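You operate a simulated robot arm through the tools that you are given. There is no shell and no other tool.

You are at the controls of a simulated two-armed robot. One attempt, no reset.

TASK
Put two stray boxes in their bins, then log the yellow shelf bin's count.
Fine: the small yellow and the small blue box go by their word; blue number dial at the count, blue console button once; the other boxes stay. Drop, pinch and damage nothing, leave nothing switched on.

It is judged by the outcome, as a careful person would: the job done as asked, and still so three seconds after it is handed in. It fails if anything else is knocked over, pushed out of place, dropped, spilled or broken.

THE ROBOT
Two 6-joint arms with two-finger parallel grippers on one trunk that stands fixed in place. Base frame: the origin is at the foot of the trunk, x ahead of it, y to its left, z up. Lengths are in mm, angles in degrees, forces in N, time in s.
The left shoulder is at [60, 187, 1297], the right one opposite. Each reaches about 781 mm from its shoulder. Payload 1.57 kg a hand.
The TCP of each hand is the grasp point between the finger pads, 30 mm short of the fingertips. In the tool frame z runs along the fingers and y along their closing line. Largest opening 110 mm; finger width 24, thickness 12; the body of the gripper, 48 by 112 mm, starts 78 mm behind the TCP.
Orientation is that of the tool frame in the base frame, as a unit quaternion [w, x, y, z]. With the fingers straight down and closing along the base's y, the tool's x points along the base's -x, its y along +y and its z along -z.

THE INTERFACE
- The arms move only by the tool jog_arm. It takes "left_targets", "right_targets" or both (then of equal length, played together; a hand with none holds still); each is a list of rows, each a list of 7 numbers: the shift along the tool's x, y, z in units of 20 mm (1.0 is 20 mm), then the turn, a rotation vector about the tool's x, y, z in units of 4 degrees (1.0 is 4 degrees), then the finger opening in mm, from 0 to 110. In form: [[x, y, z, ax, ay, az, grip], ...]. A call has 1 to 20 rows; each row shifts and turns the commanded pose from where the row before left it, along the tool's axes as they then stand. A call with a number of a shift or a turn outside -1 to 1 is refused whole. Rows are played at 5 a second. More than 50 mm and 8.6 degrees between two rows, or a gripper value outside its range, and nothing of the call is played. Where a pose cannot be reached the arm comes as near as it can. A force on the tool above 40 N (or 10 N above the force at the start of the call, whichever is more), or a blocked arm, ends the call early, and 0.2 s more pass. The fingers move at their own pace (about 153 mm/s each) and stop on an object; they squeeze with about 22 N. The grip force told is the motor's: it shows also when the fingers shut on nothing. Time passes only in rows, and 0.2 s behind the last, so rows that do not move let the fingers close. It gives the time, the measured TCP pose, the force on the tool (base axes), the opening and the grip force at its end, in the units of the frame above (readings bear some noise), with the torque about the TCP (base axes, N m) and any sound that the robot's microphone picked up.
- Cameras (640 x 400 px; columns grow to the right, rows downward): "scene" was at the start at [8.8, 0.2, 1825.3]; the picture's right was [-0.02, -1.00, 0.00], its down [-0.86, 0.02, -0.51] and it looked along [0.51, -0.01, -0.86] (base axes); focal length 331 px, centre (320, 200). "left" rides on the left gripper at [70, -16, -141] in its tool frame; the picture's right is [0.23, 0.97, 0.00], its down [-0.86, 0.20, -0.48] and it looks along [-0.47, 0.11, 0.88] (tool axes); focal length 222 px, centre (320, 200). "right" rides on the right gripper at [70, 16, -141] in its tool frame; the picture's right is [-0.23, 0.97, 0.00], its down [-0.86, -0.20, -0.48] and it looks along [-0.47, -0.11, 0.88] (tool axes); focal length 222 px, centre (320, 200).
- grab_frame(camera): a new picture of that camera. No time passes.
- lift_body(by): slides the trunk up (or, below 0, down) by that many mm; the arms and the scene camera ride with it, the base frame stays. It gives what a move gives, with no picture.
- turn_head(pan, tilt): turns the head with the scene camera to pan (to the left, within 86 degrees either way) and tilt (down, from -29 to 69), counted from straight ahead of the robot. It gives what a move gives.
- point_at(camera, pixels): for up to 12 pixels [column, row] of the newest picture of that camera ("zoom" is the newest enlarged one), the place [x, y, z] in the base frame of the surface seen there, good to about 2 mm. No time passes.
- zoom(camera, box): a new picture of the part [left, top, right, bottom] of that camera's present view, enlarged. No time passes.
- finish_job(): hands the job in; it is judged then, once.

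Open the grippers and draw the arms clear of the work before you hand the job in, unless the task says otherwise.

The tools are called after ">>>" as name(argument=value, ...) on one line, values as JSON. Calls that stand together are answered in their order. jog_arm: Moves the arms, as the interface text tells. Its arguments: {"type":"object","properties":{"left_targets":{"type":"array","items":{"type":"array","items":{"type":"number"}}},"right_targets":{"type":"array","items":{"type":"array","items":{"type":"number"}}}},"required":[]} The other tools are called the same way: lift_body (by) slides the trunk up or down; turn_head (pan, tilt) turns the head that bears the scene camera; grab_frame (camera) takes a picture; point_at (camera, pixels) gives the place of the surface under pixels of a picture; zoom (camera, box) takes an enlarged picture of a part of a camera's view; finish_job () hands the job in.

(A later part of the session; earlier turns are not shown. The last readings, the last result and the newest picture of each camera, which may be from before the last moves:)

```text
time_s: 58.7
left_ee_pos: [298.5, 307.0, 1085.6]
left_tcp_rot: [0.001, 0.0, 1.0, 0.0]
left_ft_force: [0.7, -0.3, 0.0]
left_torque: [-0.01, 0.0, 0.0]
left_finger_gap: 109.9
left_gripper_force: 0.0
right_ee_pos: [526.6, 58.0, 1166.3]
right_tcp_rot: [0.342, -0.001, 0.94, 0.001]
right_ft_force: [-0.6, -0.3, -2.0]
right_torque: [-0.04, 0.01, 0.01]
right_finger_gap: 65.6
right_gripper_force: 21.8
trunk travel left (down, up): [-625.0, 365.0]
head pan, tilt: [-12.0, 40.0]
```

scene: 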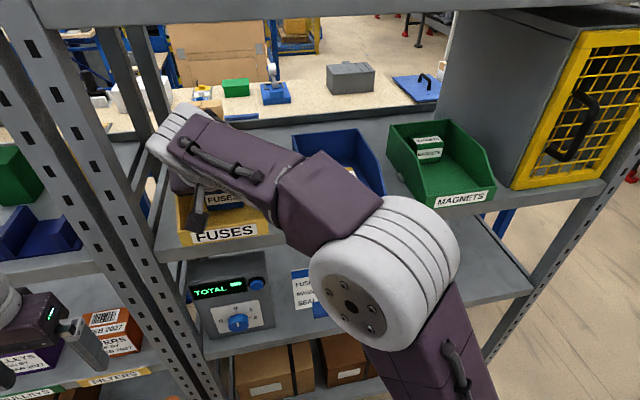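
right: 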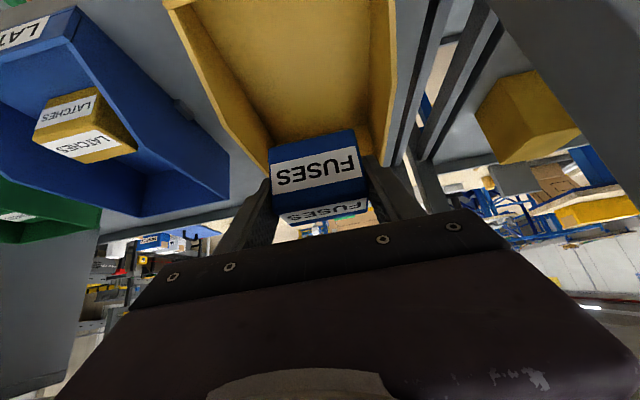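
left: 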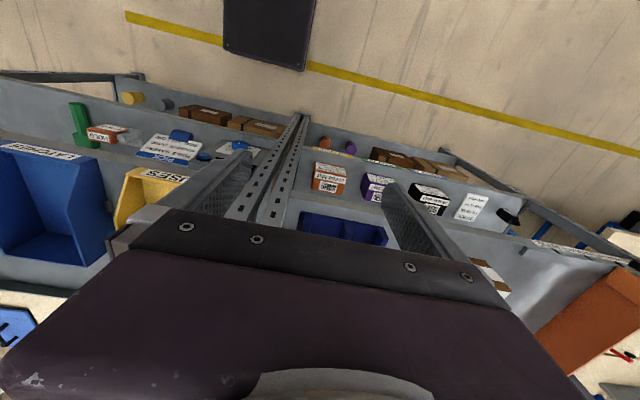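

Still apparently hanging (fz −2). I lower another millimetre at a time.

>>> jog_arm(right_targets=[[0.032, 0, 0.0383, 0, 0, 0, 50], [0, 0, 0, 0, 0, 0, 50]])

>>> zoom(camera="right", box=[230, 90, 400, 240])

```text
time_s: 59.3
left_ee_pos: [299.7, 306.2, 1084.8]
left_tcp_rot: [0.0, -0.001, 1.0, 0.0]
left_ft_force: [0.5, -0.6, 0.4]
left_torque: [0.0, 0.01, 0.0]
left_finger_gap: 110.3
left_gripper_force: 0.2
right_ee_pos: [525.9, 58.4, 1165.7]
right_tcp_rot: [0.343, -0.001, 0.939, 0.0]
right_ft_force: [-0.3, 0.0, -0.7]
right_torque: [-0.01, 0.0, -0.02]
right_finger_gap: 65.8
right_gripper_force: 22.3
trunk travel left (down, up): [-625.0, 365.0]
head pan, tilt: [-12.0, 40.0]
```

```text
2.67 times, centred on (315, 165) of right
```

zoom: 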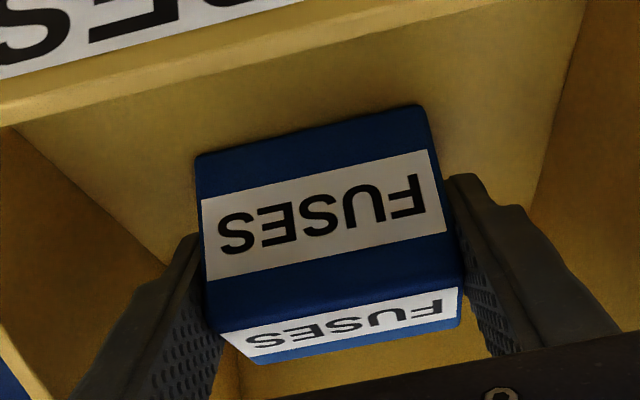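

I measure the box top against the 1176–1177 it had when standing on a bin floor.

>>> point_at(camera="zoom", pixels=[[290, 340], [330, 330], [370, 320], [420, 305], [300, 350], [290, 300], [350, 290], [300, 140], [350, 125], [300, 125], [250, 150], [400, 112]])

```text
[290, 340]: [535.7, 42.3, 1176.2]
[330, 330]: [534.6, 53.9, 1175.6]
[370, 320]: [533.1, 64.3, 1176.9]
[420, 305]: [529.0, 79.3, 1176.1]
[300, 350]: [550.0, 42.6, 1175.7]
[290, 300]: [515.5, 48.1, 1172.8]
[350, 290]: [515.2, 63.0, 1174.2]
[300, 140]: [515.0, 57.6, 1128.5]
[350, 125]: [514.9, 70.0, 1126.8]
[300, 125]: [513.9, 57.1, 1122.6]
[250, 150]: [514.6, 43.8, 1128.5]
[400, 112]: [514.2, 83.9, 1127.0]
```

The top reads ≈1176, the resting value. One more small step to confirm contact by force.

>>> jog_arm(right_targets=[[0.026, 0, 0.031, 0, 0, 0, 50], [0, 0, 0, 0, 0, 0, 50], [0, 0, 0, 0, 0, 0, 50]])

```text
time_s: 60.1
left_ee_pos: [298.8, 306.1, 1085.4]
left_tcp_rot: [-0.001, 0.001, 1.0, 0.0]
left_ft_force: [-0.8, 0.1, 0.3]
left_torque: [-0.02, 0.0, 0.0]
left_finger_gap: 110.1
left_gripper_force: 0.1
right_ee_pos: [525.8, 59.2, 1165.3]
right_tcp_rot: [0.343, 0.0, 0.939, 0.0]
right_ft_force: [2.2, 0.7, 2.8]
right_torque: [-0.1, -0.08, 0.06]
right_finger_gap: 65.3
right_gripper_force: 21.9
trunk travel left (down, up): [-625.0, 365.0]
head pan, tilt: [-12.0, 40.0]
```

Force rose to +2.8 N: the box rests on the floor. I open the fingers gently.

>>> jog_arm(right_targets=[[0, 0, 0, 0, 0, 0, 67], [0, 0, 0, 0, 0, 0, 70], [0, 0, 0, 0, 0, 0, 76], [0, 0, 0, 0, 0, 0, 84], [0, 0, 0, 0, 0, 0, 88]])

>>> zoom(camera="right", box=[150, 0, 490, 240])

```text
time_s: 61.3
left_ee_pos: [299.3, 305.8, 1085.0]
left_tcp_rot: [-0.001, 0.0, 1.0, 0.0]
left_ft_force: [0.1, 0.3, 1.2]
left_torque: [0.0, 0.02, 0.0]
left_finger_gap: 110.0
left_gripper_force: 0.1
right_ee_pos: [525.5, 57.9, 1163.2]
right_tcp_rot: [0.342, 0.0, 0.94, 0.001]
right_ft_force: [0.7, -0.5, 0.6]
right_torque: [0.02, -0.01, 0.02]
right_finger_gap: 87.8
right_gripper_force: 0.0
trunk travel left (down, up): [-625.0, 365.0]
head pan, tilt: [-12.0, 40.0]
```

```text
1.67 times, centred on (320, 120) of right
```

zoom: 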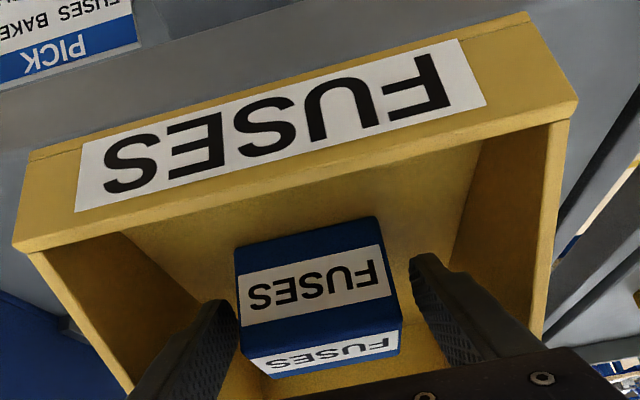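

The blue box stands free in the yellow bin. I back the hand straight out along the fingers by 120 mm.

>>> jog_arm(right_targets=[[0, 0, -0.5, 0, 0, 0, 88], [0, 0, -0.9, 0, 0, 0, 88], [0, 0, -0.9, 0, 0, 0, 88], [0, 0, -0.9, 0, 0, 0, 88], [0, 0, -0.9, 0, 0, 0, 88], [0, 0, -0.9, 0, 0, 0, 88], [0, 0, -0.9, 0, 0, 0, 88]])

>>> grab_frame(camera="scene")

>>> grab_frame(camera="right")

>>> grab_frame(camera="left")

```text
time_s: 62.9
left_ee_pos: [298.7, 306.7, 1084.6]
left_tcp_rot: [0.001, 0.0, 1.0, 0.001]
left_ft_force: [0.1, 0.4, -0.3]
left_torque: [0.0, -0.05, 0.02]
left_finger_gap: 109.9
left_gripper_force: 0.1
right_ee_pos: [451.9, 58.1, 1255.7]
right_tcp_rot: [0.341, 0.001, 0.94, 0.001]
right_ft_force: [-0.3, 0.3, 0.3]
right_torque: [-0.02, -0.01, 0.03]
right_finger_gap: 88.3
right_gripper_force: 0.0
trunk travel left (down, up): [-625.0, 365.0]
head pan, tilt: [-12.0, 40.0]
```

```text
taken
```

scene: 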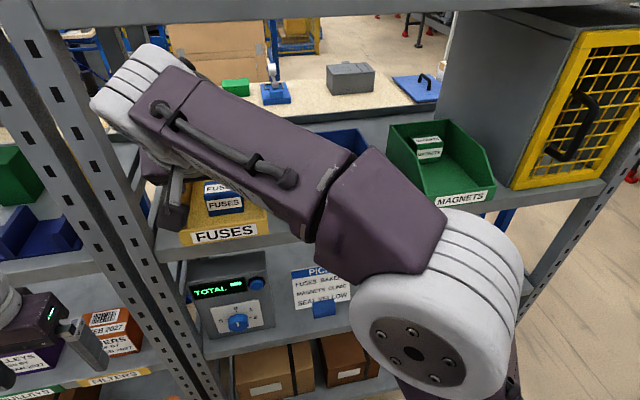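

```text
taken
```

right: 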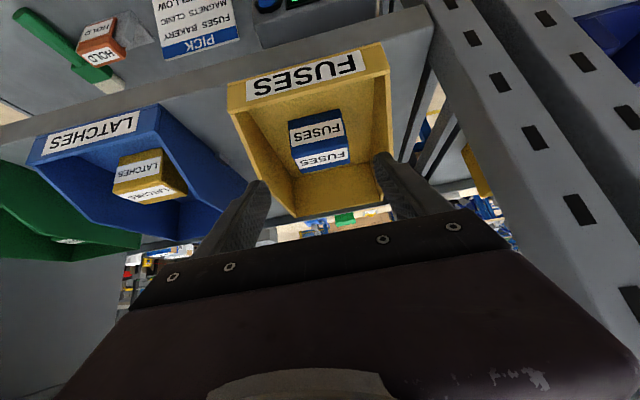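

```text
taken
```

left: 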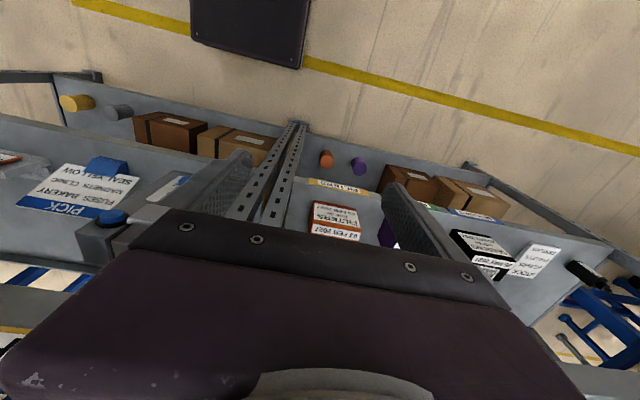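

Both boxes sit in their bins; the yellow bin holds exactly one. Now I study the console at (232,295) closely.

>>> zoom(camera="scene", box=[180, 245, 290, 345])

>>> point_at(camera="zoom", pixels=[[455, 220], [435, 225], [475, 225], [340, 435], [320, 450], [362, 440], [110, 130], [110, 330], [500, 130], [520, 400], [200, 420], [460, 360]])

```text
4.00 times, centred on (235, 295) of scene
```

zoom: 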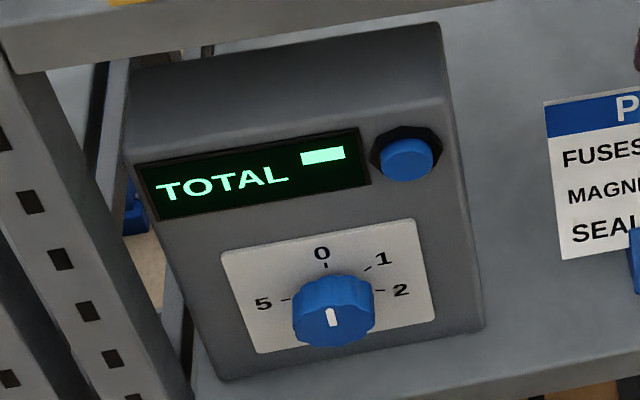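

```text
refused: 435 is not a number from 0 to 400
```

I measure the console: button, knob, panel plane (pixels within the enlarged picture).

>>> point_at(camera="zoom", pixels=[[407, 158], [393, 150], [425, 165], [333, 318], [305, 325], [365, 320], [335, 342], [335, 285], [150, 235], [450, 180], [460, 320], [235, 365]])

>>> point_at(camera="zoom", pixels=[[240, 265], [415, 235], [425, 310], [260, 345], [325, 264], [370, 268], [380, 291], [285, 298], [320, 305], [350, 308], [300, 300], [372, 300]])

>>> zoom(camera="scene", box=[215, 295, 265, 340])

```text
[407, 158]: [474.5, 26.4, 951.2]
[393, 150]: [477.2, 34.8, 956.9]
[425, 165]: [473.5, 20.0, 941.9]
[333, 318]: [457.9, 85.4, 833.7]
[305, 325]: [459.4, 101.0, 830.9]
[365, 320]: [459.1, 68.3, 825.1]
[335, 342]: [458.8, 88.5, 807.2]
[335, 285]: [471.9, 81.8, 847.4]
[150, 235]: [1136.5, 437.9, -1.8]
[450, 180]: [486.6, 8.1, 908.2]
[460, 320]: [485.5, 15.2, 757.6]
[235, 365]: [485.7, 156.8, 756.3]
```

```text
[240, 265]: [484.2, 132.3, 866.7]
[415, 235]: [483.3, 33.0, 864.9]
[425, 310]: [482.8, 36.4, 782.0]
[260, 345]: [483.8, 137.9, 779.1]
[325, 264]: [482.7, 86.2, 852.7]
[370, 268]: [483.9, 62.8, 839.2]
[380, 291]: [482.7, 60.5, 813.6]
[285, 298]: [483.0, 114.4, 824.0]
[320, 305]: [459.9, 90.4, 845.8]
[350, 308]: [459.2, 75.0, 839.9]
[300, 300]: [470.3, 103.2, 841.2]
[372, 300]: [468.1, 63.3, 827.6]
```

```text
8.89 times, centred on (240, 318) of scene
```

zoom: 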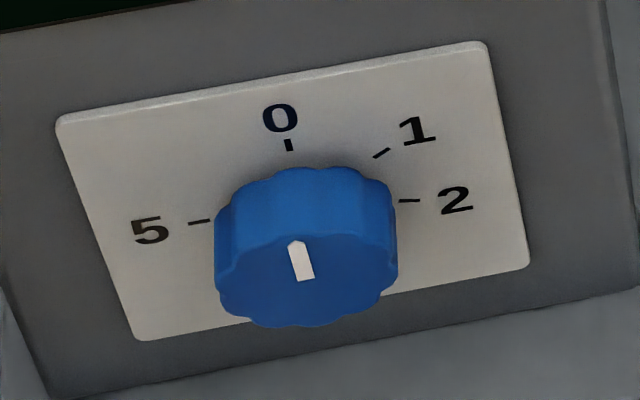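

The knob's white mark points straight up at 0; it must go clockwise to 1. I measure ticks and knob edges precisely in this enlarged picture.

>>> point_at(camera="zoom", pixels=[[289, 145], [381, 152], [408, 200], [200, 221], [296, 245], [307, 278], [220, 265], [392, 255], [305, 322], [300, 240], [280, 118], [416, 131]])

>>> point_at(camera="zoom", pixels=[[217, 225], [394, 200], [300, 172], [230, 300], [385, 285], [345, 310], [262, 318], [456, 200], [149, 231], [65, 125], [485, 50], [525, 262]])

```text
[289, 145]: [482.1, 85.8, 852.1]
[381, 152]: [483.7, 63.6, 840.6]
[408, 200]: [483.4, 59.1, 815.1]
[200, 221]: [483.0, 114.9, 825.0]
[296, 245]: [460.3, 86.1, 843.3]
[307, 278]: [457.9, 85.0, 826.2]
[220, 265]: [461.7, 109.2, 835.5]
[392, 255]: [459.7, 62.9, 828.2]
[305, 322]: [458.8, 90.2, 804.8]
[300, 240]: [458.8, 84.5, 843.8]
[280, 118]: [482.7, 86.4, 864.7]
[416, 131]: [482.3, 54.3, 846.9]
```

```text
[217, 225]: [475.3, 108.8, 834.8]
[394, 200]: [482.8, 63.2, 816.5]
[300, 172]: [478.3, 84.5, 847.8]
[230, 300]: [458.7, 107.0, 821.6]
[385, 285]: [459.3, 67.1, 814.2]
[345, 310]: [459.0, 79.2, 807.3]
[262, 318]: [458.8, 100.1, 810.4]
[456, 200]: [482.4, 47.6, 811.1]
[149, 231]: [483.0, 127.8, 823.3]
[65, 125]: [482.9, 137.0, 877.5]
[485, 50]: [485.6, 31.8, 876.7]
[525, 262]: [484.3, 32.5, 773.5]
```

Ticks fit a dial centred at (y 85.5, z 825), 54° per number, mark now at 0; so 1 is 54° clockwise. Before moving the right arm down to the console I check the robot's own trunk extents below the head and the left arm.

>>> turn_head(pan=10, tilt=62)

>>> grab_frame(camera="scene")

>>> point_at(camera="scene", pixels=[[320, 380], [320, 340], [250, 340], [320, 320], [60, 250], [100, 120], [30, 60], [420, 330], [560, 300], [480, 200], [140, 300], [200, 360]])

```text
time_s: 63.8
left_ee_pos: [299.7, 307.5, 1084.7]
left_tcp_rot: [-0.001, 0.0, 1.0, 0.0]
left_ft_force: [0.4, 0.4, -0.3]
left_torque: [-0.05, -0.02, -0.01]
left_finger_gap: 110.0
left_gripper_force: 0.0
right_ee_pos: [451.3, 58.2, 1255.2]
right_tcp_rot: [0.342, 0.001, 0.94, 0.0]
right_ft_force: [-0.8, -0.3, 0.1]
right_torque: [-0.01, 0.0, -0.01]
right_finger_gap: 87.9
right_gripper_force: 0.0
trunk travel left (down, up): [-625.0, 365.0]
head pan, tilt: [10.0, 62.0]
```

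```text
taken
```

scene: 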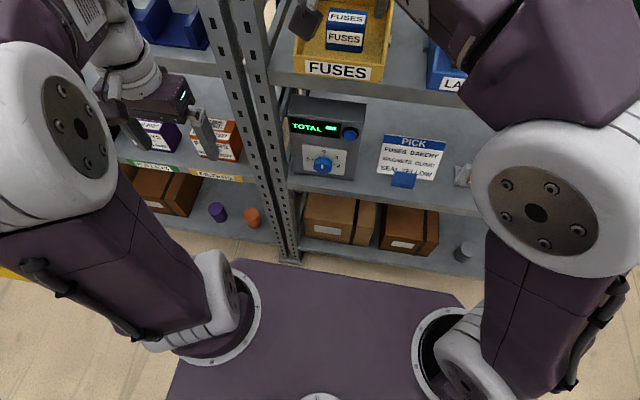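

```text
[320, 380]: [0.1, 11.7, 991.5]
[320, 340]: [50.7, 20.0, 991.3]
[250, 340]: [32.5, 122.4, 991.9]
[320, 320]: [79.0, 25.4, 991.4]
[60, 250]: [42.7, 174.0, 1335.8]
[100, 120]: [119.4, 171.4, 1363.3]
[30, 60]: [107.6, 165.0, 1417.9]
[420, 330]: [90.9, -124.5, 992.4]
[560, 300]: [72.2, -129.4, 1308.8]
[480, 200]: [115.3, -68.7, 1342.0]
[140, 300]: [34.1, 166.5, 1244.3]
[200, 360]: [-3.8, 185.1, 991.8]
```

The arms stand on a trunk plate at z≈991, so for the console (z 825–950) I'll lower the trunk. First I withdraw the right hand straight back to x≈377, clear of the shelf.

>>> jog_arm(right_targets=[[0.5745, 0, -0.482, 0, 0, 0, 88], [0.5745, 0, -0.482, 0, 0, 0, 88], [0.5745, 0, -0.482, 0, 0, 0, 88], [0.5745, 0, -0.482, 0, 0, 0, 88], [0.5745, 0, -0.482, 0, 0, 0, 88]])

>>> grab_frame(camera="scene")

>>> point_at(camera="scene", pixels=[[330, 272], [250, 265], [240, 290], [222, 275], [210, 310], [190, 330], [235, 330], [160, 270], [280, 270], [400, 290]])

```text
time_s: 65.0
left_ee_pos: [299.2, 306.9, 1084.4]
left_tcp_rot: [-0.001, 0.0, 1.0, 0.0]
left_ft_force: [-0.3, -0.2, 0.0]
left_torque: [0.01, 0.01, 0.02]
left_finger_gap: 110.1
left_gripper_force: 0.1
right_ee_pos: [375.7, 57.2, 1255.4]
right_tcp_rot: [0.343, 0.0, 0.939, 0.0]
right_ft_force: [-0.6, -0.4, 0.1]
right_torque: [0.01, -0.01, 0.0]
right_finger_gap: 88.0
right_gripper_force: 0.0
trunk travel left (down, up): [-625.0, 365.0]
head pan, tilt: [10.0, 62.0]
```

```text
taken
```

scene: 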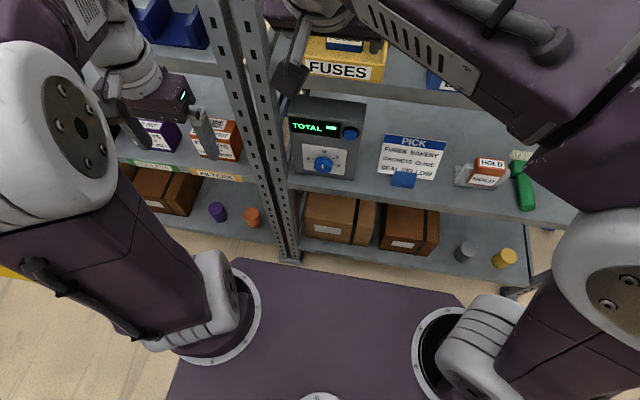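

```text
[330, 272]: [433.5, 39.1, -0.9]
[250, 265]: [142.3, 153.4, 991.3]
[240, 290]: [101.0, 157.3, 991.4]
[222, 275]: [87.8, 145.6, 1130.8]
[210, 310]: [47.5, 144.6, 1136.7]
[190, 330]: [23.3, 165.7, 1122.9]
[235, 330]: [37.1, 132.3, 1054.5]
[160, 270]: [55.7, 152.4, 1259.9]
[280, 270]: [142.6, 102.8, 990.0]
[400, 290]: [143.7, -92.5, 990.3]
```

The plate's front edge is x≈150 and the left shoulder cap ends near y≈135. I lower the trunk by 200 mm, then check before the rest.

>>> lift_body(by=-200)

>>> grab_frame(camera="scene")

```text
time_s: 67.1
left_ee_pos: [297.6, 305.7, 884.3]
left_tcp_rot: [0.0, 0.001, 1.0, 0.001]
left_ft_force: [-0.6, 0.0, 0.0]
left_torque: [0.0, -0.02, 0.0]
left_finger_gap: 110.2
left_gripper_force: 0.0
right_ee_pos: [376.4, 57.6, 1054.7]
right_tcp_rot: [0.341, 0.001, 0.94, 0.0]
right_ft_force: [-0.1, -0.3, 0.4]
right_torque: [-0.03, 0.0, 0.01]
right_finger_gap: 88.2
right_gripper_force: 0.1
trunk travel left (down, up): [-425.0, 565.0]
head pan, tilt: [10.0, 62.0]
```

```text
taken
```

scene: 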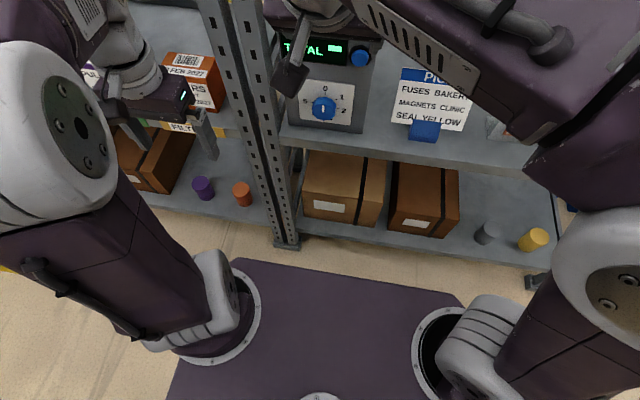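

All clear. I lower the remaining 200 mm and look at the console straight on.

>>> lift_body(by=-200)

>>> turn_head(pan=8, tilt=35)

>>> grab_frame(camera="scene")

>>> grab_frame(camera="right")

```text
time_s: 69.3
left_ee_pos: [300.2, 305.7, 686.3]
left_tcp_rot: [0.0, -0.001, 1.0, 0.0]
left_ft_force: [0.8, -0.3, 0.0]
left_torque: [0.01, -0.02, -0.04]
left_finger_gap: 110.0
left_gripper_force: 0.1
right_ee_pos: [376.9, 56.5, 855.1]
right_tcp_rot: [0.343, 0.0, 0.939, 0.0]
right_ft_force: [0.5, -0.1, 0.3]
right_torque: [0.01, 0.0, 0.0]
right_finger_gap: 87.9
right_gripper_force: 0.0
trunk travel left (down, up): [-225.0, 765.0]
head pan, tilt: [10.0, 62.0]
```

```text
time_s: 70.2
left_ee_pos: [298.6, 306.8, 684.8]
left_tcp_rot: [0.0, 0.0, 1.0, 0.0]
left_ft_force: [0.5, -0.4, -0.6]
left_torque: [0.01, -0.03, 0.0]
left_finger_gap: 110.2
left_gripper_force: 0.1
right_ee_pos: [376.4, 58.8, 854.7]
right_tcp_rot: [0.343, 0.0, 0.939, 0.0]
right_ft_force: [1.4, 0.0, 0.2]
right_torque: [0.03, 0.02, 0.01]
right_finger_gap: 87.8
right_gripper_force: 0.1
trunk travel left (down, up): [-225.0, 765.0]
head pan, tilt: [8.0, 35.0]
```

```text
taken
```

scene: 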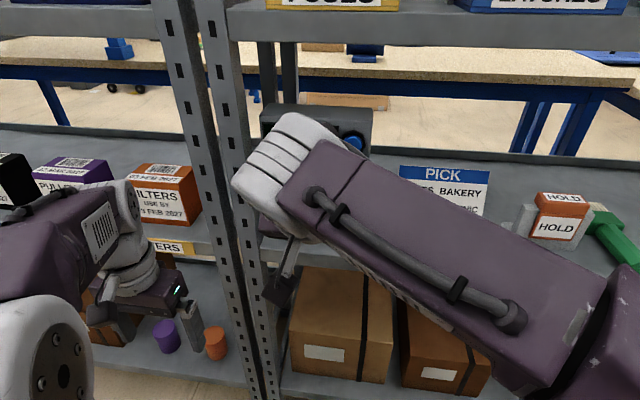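

```text
taken
```

right: 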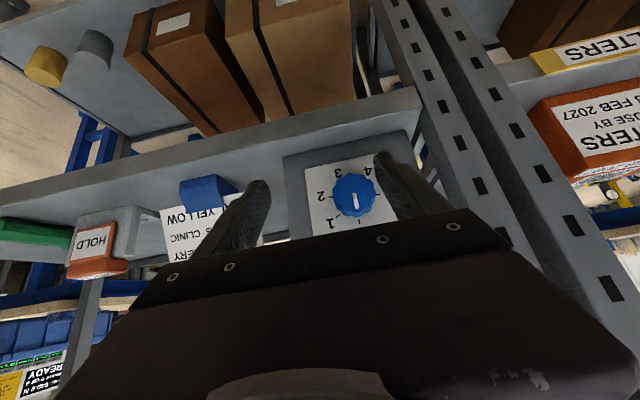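

The right-hand camera sees the dial upside down (mark at (355,200) pointing to image-bottom = world up). I zoom in to confirm the numbers and the mark.

>>> zoom(camera="right", box=[270, 120, 430, 250])

>>> point_at(camera="zoom", pixels=[[345, 320], [335, 290], [290, 290], [425, 290], [350, 220], [345, 250], [200, 300], [230, 180], [460, 170], [250, 390]])

```text
3.08 times, centred on (350, 185) of right
```

zoom: 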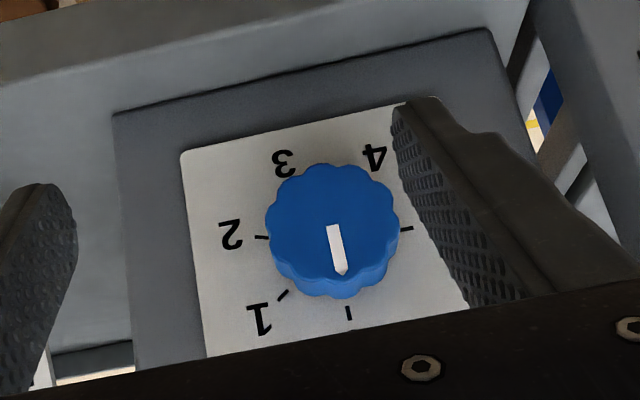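

```text
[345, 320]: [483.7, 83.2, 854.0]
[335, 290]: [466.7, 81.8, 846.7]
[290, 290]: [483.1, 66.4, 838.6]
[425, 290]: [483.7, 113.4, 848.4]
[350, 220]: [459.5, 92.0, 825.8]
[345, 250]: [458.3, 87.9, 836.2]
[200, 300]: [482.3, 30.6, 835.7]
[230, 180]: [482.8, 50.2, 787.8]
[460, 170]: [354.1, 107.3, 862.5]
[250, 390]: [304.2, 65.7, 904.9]
```

Confirmed: mark at 0, number 1 is next clockwise. I swing the right hand to horizontal, fingers pointing at the panel, ending at (420,85.5,825) short of the knob.

>>> jog_arm(right_targets=[[-0.054, 0.108, 0.196, 0, -0.9615, 0, 88], [-0.0406, 0.108, 0.199, 0, -0.9615, 0, 88], [-0.0272, 0.108, 0.2015, 0, -0.9615, 0, 88], [-0.0137, 0.108, 0.2028, 0, -0.9615, 0, 88], [0, 0.108, 0.2032, 0, -0.9615, 0, 88], [0.0134, 0.108, 0.2028, 0, -0.9615, 0, 88], [0.0273, 0.108, 0.2014, 0, -0.9615, 0, 88], [0.0406, 0.108, 0.1991, 0, -0.9615, 0, 88], [0.0539, 0.108, 0.1959, 0, -0.9615, 0, 88], [0.0667, 0.108, 0.192, 0, -0.9615, 0, 88], [0.0798, 0.108, 0.187, 0, -0.9615, 0, 88], [0.092, 0.108, 0.1813, 0, -0.9615, 0, 88], [0.104, 0.108, 0.1747, 0, -0.9615, 0, 88]])

>>> grab_frame(camera="scene")

>>> grab_frame(camera="right")

```text
time_s: 73.0
left_ee_pos: [300.2, 305.9, 684.7]
left_tcp_rot: [0.0, 0.0, 1.0, 0.0]
left_ft_force: [0.6, 0.0, -0.4]
left_torque: [0.02, -0.04, -0.01]
left_finger_gap: 110.1
left_gripper_force: 0.0
right_ee_pos: [420.0, 87.4, 823.2]
right_tcp_rot: [0.708, 0.0, 0.707, 0.0]
right_ft_force: [-0.3, -0.5, -0.3]
right_torque: [-0.01, 0.03, -0.02]
right_finger_gap: 88.3
right_gripper_force: 0.1
trunk travel left (down, up): [-225.0, 765.0]
head pan, tilt: [8.0, 35.0]
```

```text
taken
```

scene: 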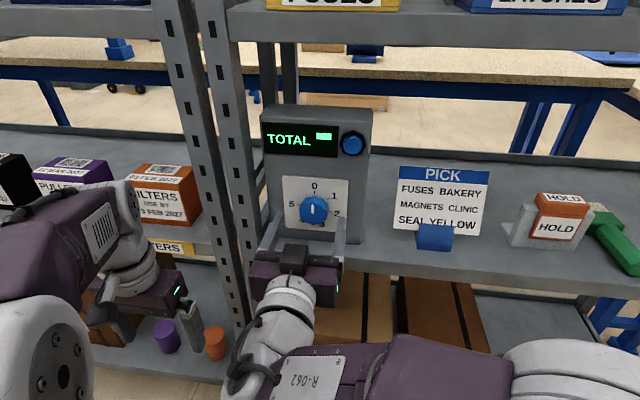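

```text
taken
```

right: 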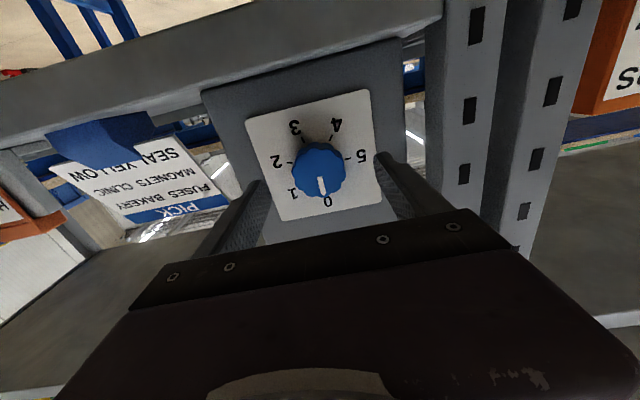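

Excellent: tool is level at (420,87,823), and the scene camera sees the dial well. I zoom on it and measure the knob centre precisely.

>>> zoom(camera="scene", box=[250, 100, 380, 290])

>>> zoom(camera="scene", box=[275, 170, 355, 240])

>>> point_at(camera="zoom", pixels=[[190, 310], [415, 310], [300, 215], [300, 410], [305, 290], [310, 275], [300, 330]])

```text
2.11 times, centred on (315, 195) of scene
```

zoom: 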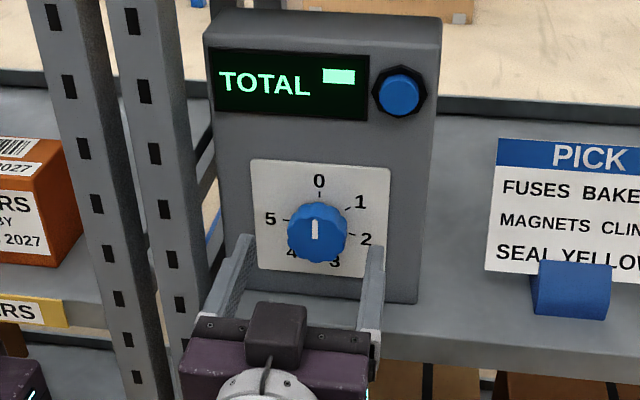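

```text
5.71 times, centred on (315, 205) of scene
```

zoom: 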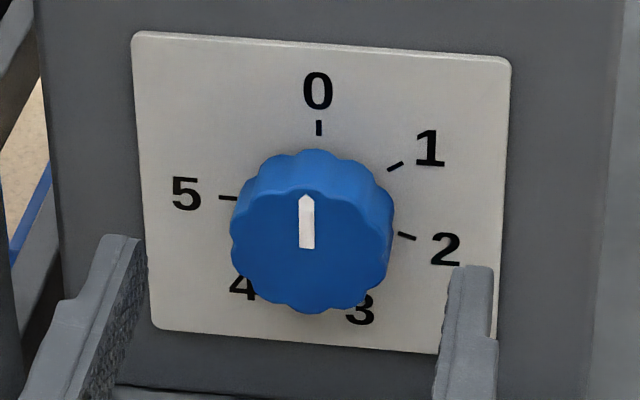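

```text
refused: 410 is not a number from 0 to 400
```

The mark points at 0. I measure the knob's edges (face from x≈233 to 390, y≈190 to 312 in this zoom).

>>> point_at(camera="zoom", pixels=[[237, 245], [385, 252], [308, 195], [308, 308], [306, 205], [306, 243], [319, 128], [395, 166], [405, 236], [228, 198], [125, 260], [470, 290]])

```text
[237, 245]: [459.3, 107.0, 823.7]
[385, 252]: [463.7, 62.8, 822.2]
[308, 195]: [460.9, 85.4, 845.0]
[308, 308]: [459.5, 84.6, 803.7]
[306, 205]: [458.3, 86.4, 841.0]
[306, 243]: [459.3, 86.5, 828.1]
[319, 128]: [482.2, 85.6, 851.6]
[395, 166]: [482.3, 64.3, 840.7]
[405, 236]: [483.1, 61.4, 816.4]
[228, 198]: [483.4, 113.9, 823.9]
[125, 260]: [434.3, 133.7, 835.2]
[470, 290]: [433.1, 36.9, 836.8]
```

Knob centre is (y 85.2, z 824.4), fingers centred on it. I narrow the opening to 70 and advance 26 mm so the tips flank the knob but stay ~6 mm off the plate.

>>> jog_arm(right_targets=[[0, 0, 0.3, 0, 0, 0, 80], [0, 0, 0.3, 0, 0, 0, 72], [0, 0, 0.3, 0, 0, 0, 70], [0, 0, 0.3, 0, 0, 0, 70], [0, 0, 0.1, 0, 0, 0, 70]])

>>> zoom(camera="scene", box=[265, 160, 365, 250])

>>> zoom(camera="right", box=[200, 80, 440, 250])

```text
time_s: 74.2
left_ee_pos: [299.0, 306.6, 685.8]
left_tcp_rot: [0.0, 0.0, 1.0, 0.0]
left_ft_force: [0.2, -0.2, 0.8]
left_torque: [-0.04, 0.0, 0.01]
left_finger_gap: 110.1
left_gripper_force: 0.1
right_ee_pos: [446.3, 86.3, 824.6]
right_tcp_rot: [0.707, 0.0, 0.707, 0.0]
right_ft_force: [-0.1, 0.1, 0.6]
right_torque: [0.02, 0.01, 0.0]
right_finger_gap: 70.1
right_gripper_force: 0.1
trunk travel left (down, up): [-225.0, 765.0]
head pan, tilt: [8.0, 35.0]
```

```text
4.44 times, centred on (315, 205) of scene
```

zoom: 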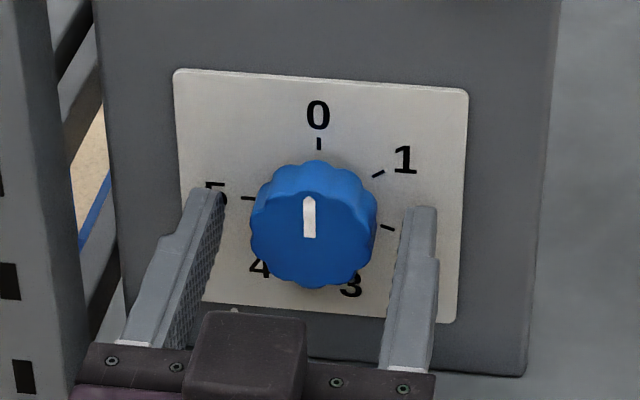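

```text
2.35 times, centred on (320, 165) of right
```

zoom: 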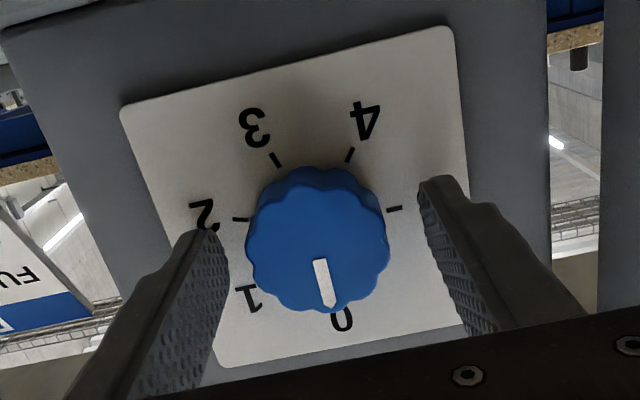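

The fingers flank the knob evenly. I close them on it gently.

>>> jog_arm(right_targets=[[0, 0, 0, 0, 0, 0, 62], [0, 0, 0, 0, 0, 0, 56], [0, 0, 0, 0, 0, 0, 51], [0, 0, 0, 0, 0, 0, 47], [0, 0, 0, 0, 0, 0, 42], [0, 0, 0, 0, 0, 0, 38], [0, 0, 0, 0, 0, 0, 38]])

>>> zoom(camera="scene", box=[265, 160, 365, 250])

>>> zoom(camera="right", box=[200, 80, 440, 250])

```text
time_s: 75.8
left_ee_pos: [299.8, 306.5, 684.6]
left_tcp_rot: [0.0, 0.001, 1.0, 0.0]
left_ft_force: [0.0, 0.5, -0.5]
left_torque: [-0.01, -0.02, -0.01]
left_finger_gap: 109.9
left_gripper_force: 0.1
right_ee_pos: [447.0, 84.4, 824.2]
right_tcp_rot: [0.707, 0.001, 0.707, 0.0]
right_ft_force: [-0.6, -5.5, -1.1]
right_torque: [0.0, -0.08, 0.09]
right_finger_gap: 46.5
right_gripper_force: 45.4
trunk travel left (down, up): [-225.0, 765.0]
head pan, tilt: [8.0, 35.0]
```

```text
4.44 times, centred on (315, 205) of scene
```

zoom: 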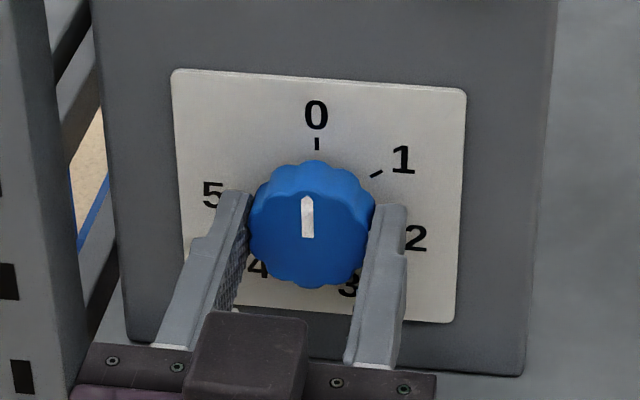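

```text
2.35 times, centred on (320, 165) of right
```

zoom: 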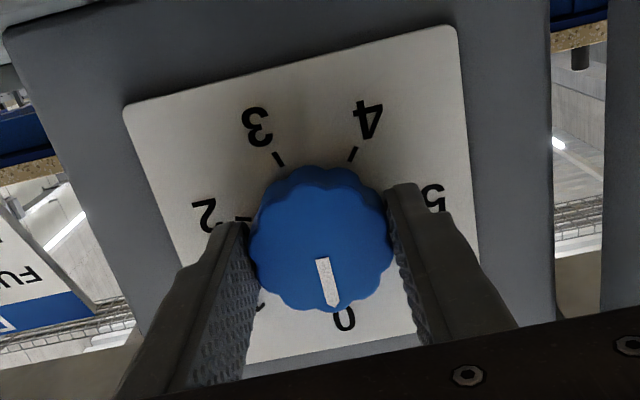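

Gripped (46.5 mm), but the tool feels −5.5 N sideways, so I'm about a millimetre too far left. I shift 0.8 mm right to relieve it before turning.

>>> jog_arm(right_targets=[[0, -0.03, 0, 0, 0, 0, 38], [0, -0.02, 0, 0, 0, 0, 38], [0, 0, 0, 0, 0, 0, 38]])

>>> zoom(camera="scene", box=[265, 160, 365, 250])

```text
time_s: 76.6
left_ee_pos: [300.9, 306.6, 685.8]
left_tcp_rot: [0.0, 0.0, 1.0, 0.0]
left_ft_force: [-0.3, 0.0, -0.2]
left_torque: [-0.01, 0.02, 0.01]
left_finger_gap: 110.1
left_gripper_force: 0.0
right_ee_pos: [447.2, 85.1, 824.3]
right_tcp_rot: [0.707, 0.0, 0.707, 0.0]
right_ft_force: [5.8, -3.4, 0.0]
right_torque: [-0.01, -0.83, 0.39]
right_finger_gap: 46.5
right_gripper_force: 44.9
trunk travel left (down, up): [-225.0, 765.0]
head pan, tilt: [8.0, 35.0]
```

```text
4.44 times, centred on (315, 205) of scene
```

zoom: 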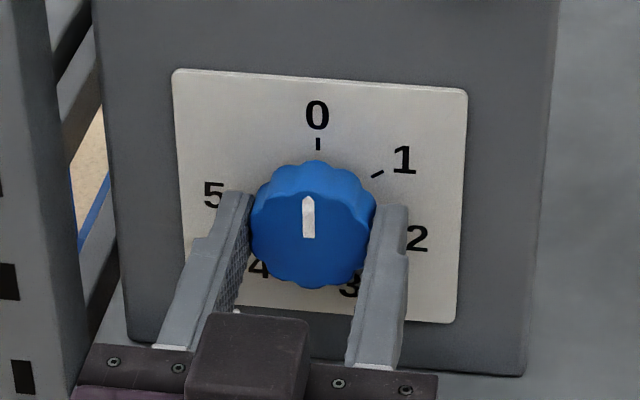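

The panel is back where it was. I turn clockwise 12° as a test (about the tool axis) and look.

>>> jog_arm(right_targets=[[0, 0, 0, 0, 0, 0.75, 38], [0, 0, 0, 0, 0, 0.75, 38], [0, 0, 0, 0, 0, 0.75, 38], [0, 0, 0, 0, 0, 0.75, 38]])

>>> zoom(camera="scene", box=[265, 160, 365, 250])

```text
time_s: 77.6
left_ee_pos: [300.0, 304.7, 685.3]
left_tcp_rot: [0.0, -0.001, 1.0, 0.0]
left_ft_force: [-0.1, 0.0, -0.1]
left_torque: [-0.02, -0.02, 0.01]
left_finger_gap: 109.8
left_gripper_force: 0.2
right_ee_pos: [446.8, 85.9, 824.6]
right_tcp_rot: [0.703, 0.076, 0.703, 0.074]
right_ft_force: [4.1, -2.2, 0.2]
right_torque: [-0.01, 0.22, 0.1]
right_finger_gap: 46.4
right_gripper_force: 44.7
trunk travel left (down, up): [-225.0, 765.0]
head pan, tilt: [8.0, 35.0]
```

```text
4.44 times, centred on (315, 205) of scene
```

zoom: 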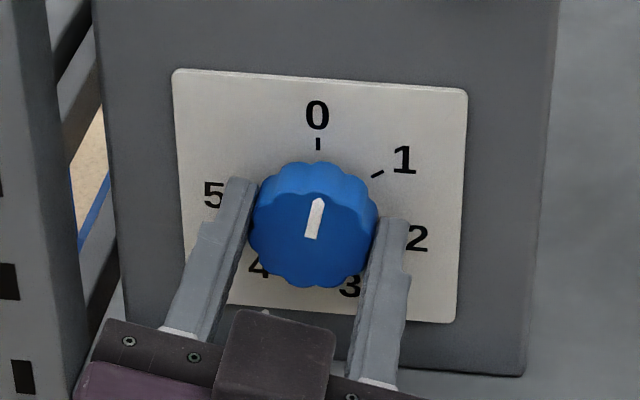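

The knob turns with the hand and the console stays put. I continue 30° more.

>>> jog_arm(right_targets=[[0, 0, 0, 0, 0, 0.75, 38], [0, 0, 0, 0, 0, 0.75, 38], [0, 0, 0, 0, 0, 0.75, 38], [0, 0, 0, 0, 0, 0.75, 38], [0, 0, 0, 0, 0, 0.75, 38], [0, 0, 0, 0, 0, 0.75, 38], [0, 0, 0, 0, 0, 0.75, 38], [0, 0, 0, 0, 0, 0.75, 38], [0, 0, 0, 0, 0, 0.75, 38], [0, 0, 0, 0, 0, 0.75, 38]])

>>> zoom(camera="scene", box=[265, 160, 365, 250])

```text
time_s: 79.8
left_ee_pos: [300.1, 306.4, 684.5]
left_tcp_rot: [-0.001, 0.001, 1.0, 0.0]
left_ft_force: [-1.1, -0.1, 0.1]
left_torque: [-0.02, 0.03, -0.01]
left_finger_gap: 109.8
left_gripper_force: 0.1
right_ee_pos: [446.5, 84.4, 826.4]
right_tcp_rot: [0.659, 0.248, 0.672, 0.232]
right_ft_force: [2.3, -5.3, -8.2]
right_torque: [-0.02, -0.69, 0.41]
right_finger_gap: 46.4
right_gripper_force: 45.5
right hand out of reach, approached as far as the arm can: row 9, 10
trunk travel left (down, up): [-225.0, 765.0]
head pan, tilt: [8.0, 35.0]
stopped in row 10 (right hand): the force on the tool passed its limit at 47 N (the readings are from after the stop); the commanded pose is now the measured one
```

```text
4.44 times, centred on (315, 205) of scene
```

zoom: 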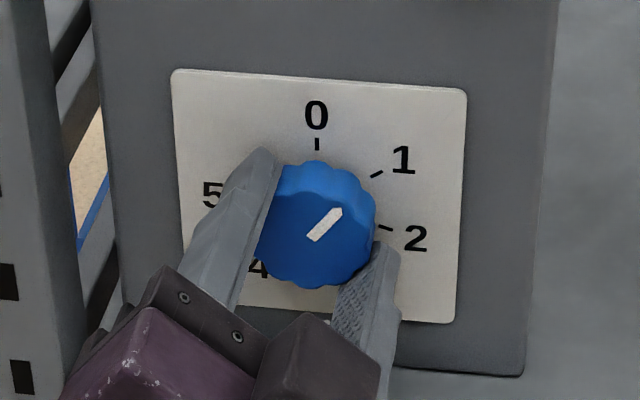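

The arm's roll limit was met near +40° and the force stop ended it; the mark now points ~40° (just short of 1). I release the knob by opening to 72 and look.

>>> jog_arm(right_targets=[[0, 0, 0, 0, 0, 0, 50], [0, 0, 0, 0, 0, 0, 60], [0, 0, 0, 0, 0, 0, 72], [0, 0, 0, 0, 0, 0, 72]])

>>> zoom(camera="scene", box=[265, 160, 365, 250])

>>> zoom(camera="right", box=[200, 80, 440, 250])

```text
time_s: 80.8
left_ee_pos: [299.8, 306.3, 685.1]
left_tcp_rot: [0.0, 0.001, 1.0, -0.001]
left_ft_force: [-0.2, 0.5, 0.7]
left_torque: [0.0, -0.02, 0.0]
left_finger_gap: 110.1
left_gripper_force: 0.0
right_ee_pos: [446.1, 87.4, 827.4]
right_tcp_rot: [0.66, 0.247, 0.67, 0.234]
right_ft_force: [-0.3, -0.1, 0.0]
right_torque: [-0.01, 0.03, -0.01]
right_finger_gap: 71.9
right_gripper_force: 0.1
trunk travel left (down, up): [-225.0, 765.0]
head pan, tilt: [8.0, 35.0]
```

```text
4.44 times, centred on (315, 205) of scene
```

zoom: 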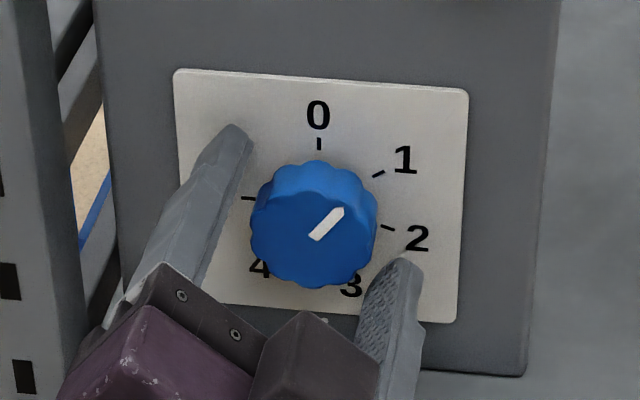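

```text
2.35 times, centred on (320, 165) of right
```

zoom: 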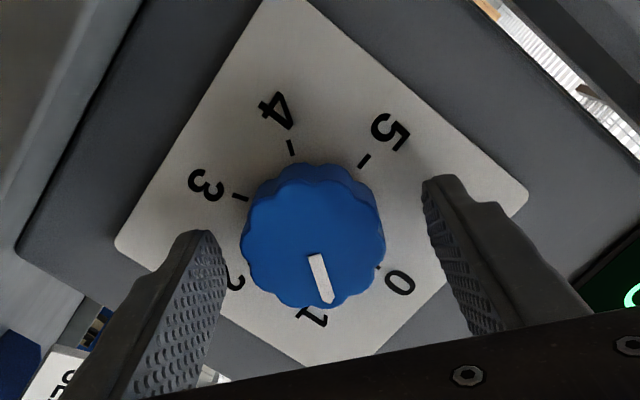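

The console is at its original place (plate edge at 174 px as before). I measure the mark's present angle.

>>> zoom(camera="scene", box=[295, 190, 335, 225])

>>> point_at(camera="zoom", pixels=[[305, 240], [385, 155], [345, 198], [325, 220], [365, 176]])

```text
11.43 times, centred on (315, 208) of scene
```

zoom: 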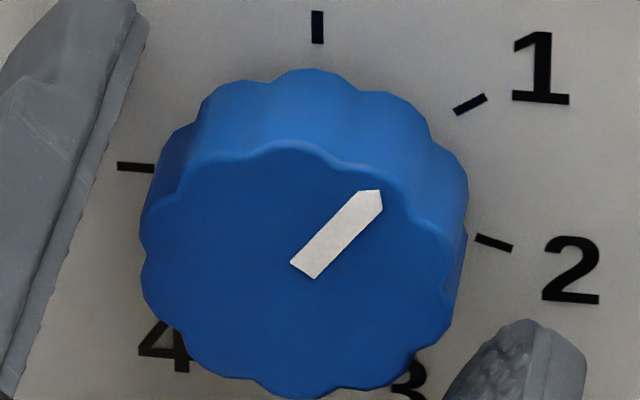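

```text
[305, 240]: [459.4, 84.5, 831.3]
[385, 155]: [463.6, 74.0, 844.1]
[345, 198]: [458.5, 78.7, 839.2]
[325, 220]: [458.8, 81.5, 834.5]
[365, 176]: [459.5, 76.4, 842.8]
```

The mark is at ≈36.5°, so 17.5° more is needed. I back off 22 mm, roll the hand back to level with the small tilt correction, and then check.

>>> jog_arm(right_targets=[[0, 0, -0.55, 0, 0, 0, 76], [0, 0, -0.55, 0, 0, 0, 76], [0, 0, 0, -0.39, -0.14, 0, 76], [0, 0, 0, 0, 0, -0.993, 76], [0, 0, 0, 0, 0, -0.993, 76], [0, 0, 0, 0, 0, -0.993, 76], [0, 0, 0, 0, 0, -0.993, 76], [0, 0, 0, 0, 0, -0.993, 76], [0, 0, 0, 0, 0, -0.993, 76], [0, 0, 0, 0, 0, -0.993, 76], [0, 0, 0, 0, 0, -0.993, 76], [0, 0, 0, 0, 0, -0.993, 76], [0, 0, 0, 0, 0, -0.993, 76]])

>>> jog_arm(right_targets=[[0, 0, 0, 0, 0, 0, 76]])

>>> jog_arm(right_targets=[[0, 0, 0, 0, 0, 0, 76]])

>>> zoom(camera="scene", box=[265, 160, 365, 250])

```text
time_s: 83.5
left_ee_pos: [299.4, 306.1, 684.6]
left_tcp_rot: [0.0, -0.001, 1.0, 0.0]
left_ft_force: [0.1, 0.5, -0.3]
left_torque: [-0.01, 0.0, -0.03]
left_finger_gap: 109.9
left_gripper_force: 0.1
right_ee_pos: [423.9, 88.0, 834.7]
right_tcp_rot: [0.709, -0.001, 0.705, 0.0]
right_ft_force: [0.5, 0.4, 0.4]
right_torque: [-0.02, 0.0, 0.0]
right_finger_gap: 76.3
right_gripper_force: 0.0
right hand out of reach, approached as far as the arm can: row 3
trunk travel left (down, up): [-225.0, 765.0]
head pan, tilt: [8.0, 35.0]
```

```text
time_s: 84.0
left_ee_pos: [298.9, 305.1, 684.8]
left_tcp_rot: [0.0, 0.0, 1.0, 0.0]
left_ft_force: [0.7, 0.1, 0.1]
left_torque: [0.04, 0.0, -0.02]
left_finger_gap: 110.3
left_gripper_force: 0.0
right_ee_pos: [422.8, 88.4, 834.4]
right_tcp_rot: [0.708, -0.001, 0.706, 0.001]
right_ft_force: [-0.3, 0.0, -0.5]
right_torque: [-0.02, -0.01, 0.04]
right_finger_gap: 76.1
right_gripper_force: 0.0
trunk travel left (down, up): [-225.0, 765.0]
head pan, tilt: [8.0, 35.0]
```

```text
time_s: 84.3
left_ee_pos: [298.5, 306.0, 685.0]
left_tcp_rot: [-0.001, 0.0, 1.0, 0.0]
left_ft_force: [0.8, -0.2, 0.2]
left_torque: [0.05, -0.02, 0.01]
left_finger_gap: 110.0
left_gripper_force: 0.0
right_ee_pos: [422.8, 88.9, 833.8]
right_tcp_rot: [0.709, -0.001, 0.706, 0.001]
right_ft_force: [0.4, 0.4, 0.5]
right_torque: [-0.01, 0.04, -0.02]
right_finger_gap: 76.1
right_gripper_force: 0.2
trunk travel left (down, up): [-225.0, 765.0]
head pan, tilt: [8.0, 35.0]
```

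```text
4.44 times, centred on (315, 205) of scene
```

zoom: 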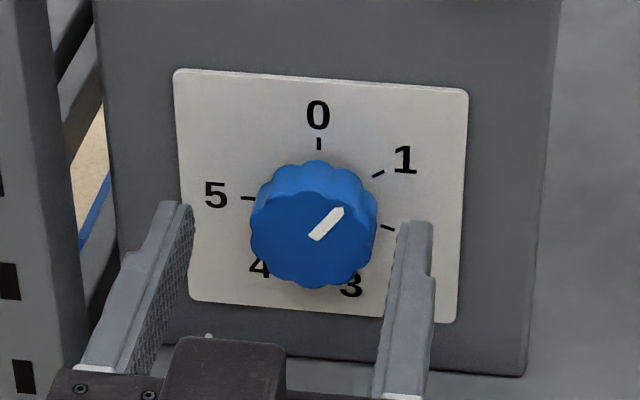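

The hand is level again at (423,88.4,834.3). I correct to the knob's centre (y 85, z 824.4) before advancing.

>>> jog_arm(right_targets=[[0.25, -0.085, 0, 0, 0, 0, 76], [0.245, -0.085, 0, 0, 0, 0, 76], [0, 0, 0, 0, 0, 0, 76]])

>>> jog_arm(right_targets=[[0, 0, 0, 0, 0, 0, 76]])

>>> jog_arm(right_targets=[[0, 0, 0, 0, 0, 0, 76]])

>>> zoom(camera="scene", box=[265, 160, 365, 250])

```text
time_s: 85.2
left_ee_pos: [299.2, 306.8, 685.7]
left_tcp_rot: [-0.001, 0.0, 1.0, 0.0]
left_ft_force: [0.1, -0.1, 0.0]
left_torque: [-0.01, 0.03, -0.04]
left_finger_gap: 109.9
left_gripper_force: 0.0
right_ee_pos: [424.7, 85.3, 822.5]
right_tcp_rot: [0.709, -0.001, 0.705, 0.001]
right_ft_force: [-0.3, -0.3, 0.4]
right_torque: [0.04, -0.03, -0.01]
right_finger_gap: 76.1
right_gripper_force: 0.1
trunk travel left (down, up): [-225.0, 765.0]
head pan, tilt: [8.0, 35.0]
```

```text
time_s: 85.5
left_ee_pos: [300.1, 307.7, 684.3]
left_tcp_rot: [-0.001, 0.0, 1.0, 0.0]
left_ft_force: [-0.7, 0.6, -0.4]
left_torque: [-0.04, 0.0, -0.01]
left_finger_gap: 110.0
left_gripper_force: 0.1
right_ee_pos: [425.1, 85.3, 823.1]
right_tcp_rot: [0.709, -0.001, 0.705, 0.001]
right_ft_force: [0.4, 0.7, -0.3]
right_torque: [-0.05, -0.03, 0.0]
right_finger_gap: 76.1
right_gripper_force: 0.0
trunk travel left (down, up): [-225.0, 765.0]
head pan, tilt: [8.0, 35.0]
```

```text
time_s: 86.0
left_ee_pos: [298.9, 305.8, 684.0]
left_tcp_rot: [0.0, 0.0, 1.0, 0.0]
left_ft_force: [-0.9, -0.2, 0.1]
left_torque: [-0.01, -0.03, -0.01]
left_finger_gap: 110.0
left_gripper_force: 0.1
right_ee_pos: [425.5, 84.2, 823.9]
right_tcp_rot: [0.709, -0.001, 0.706, 0.001]
right_ft_force: [0.0, 0.5, 0.0]
right_torque: [0.0, -0.01, 0.02]
right_finger_gap: 75.9
right_gripper_force: 0.1
trunk travel left (down, up): [-225.0, 765.0]
head pan, tilt: [8.0, 35.0]
```

```text
4.44 times, centred on (315, 205) of scene
```

zoom: 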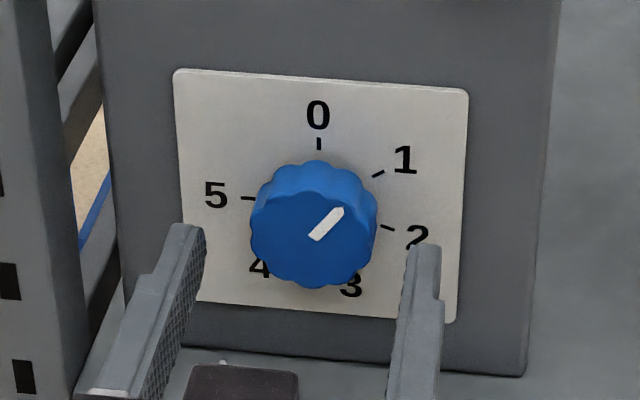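

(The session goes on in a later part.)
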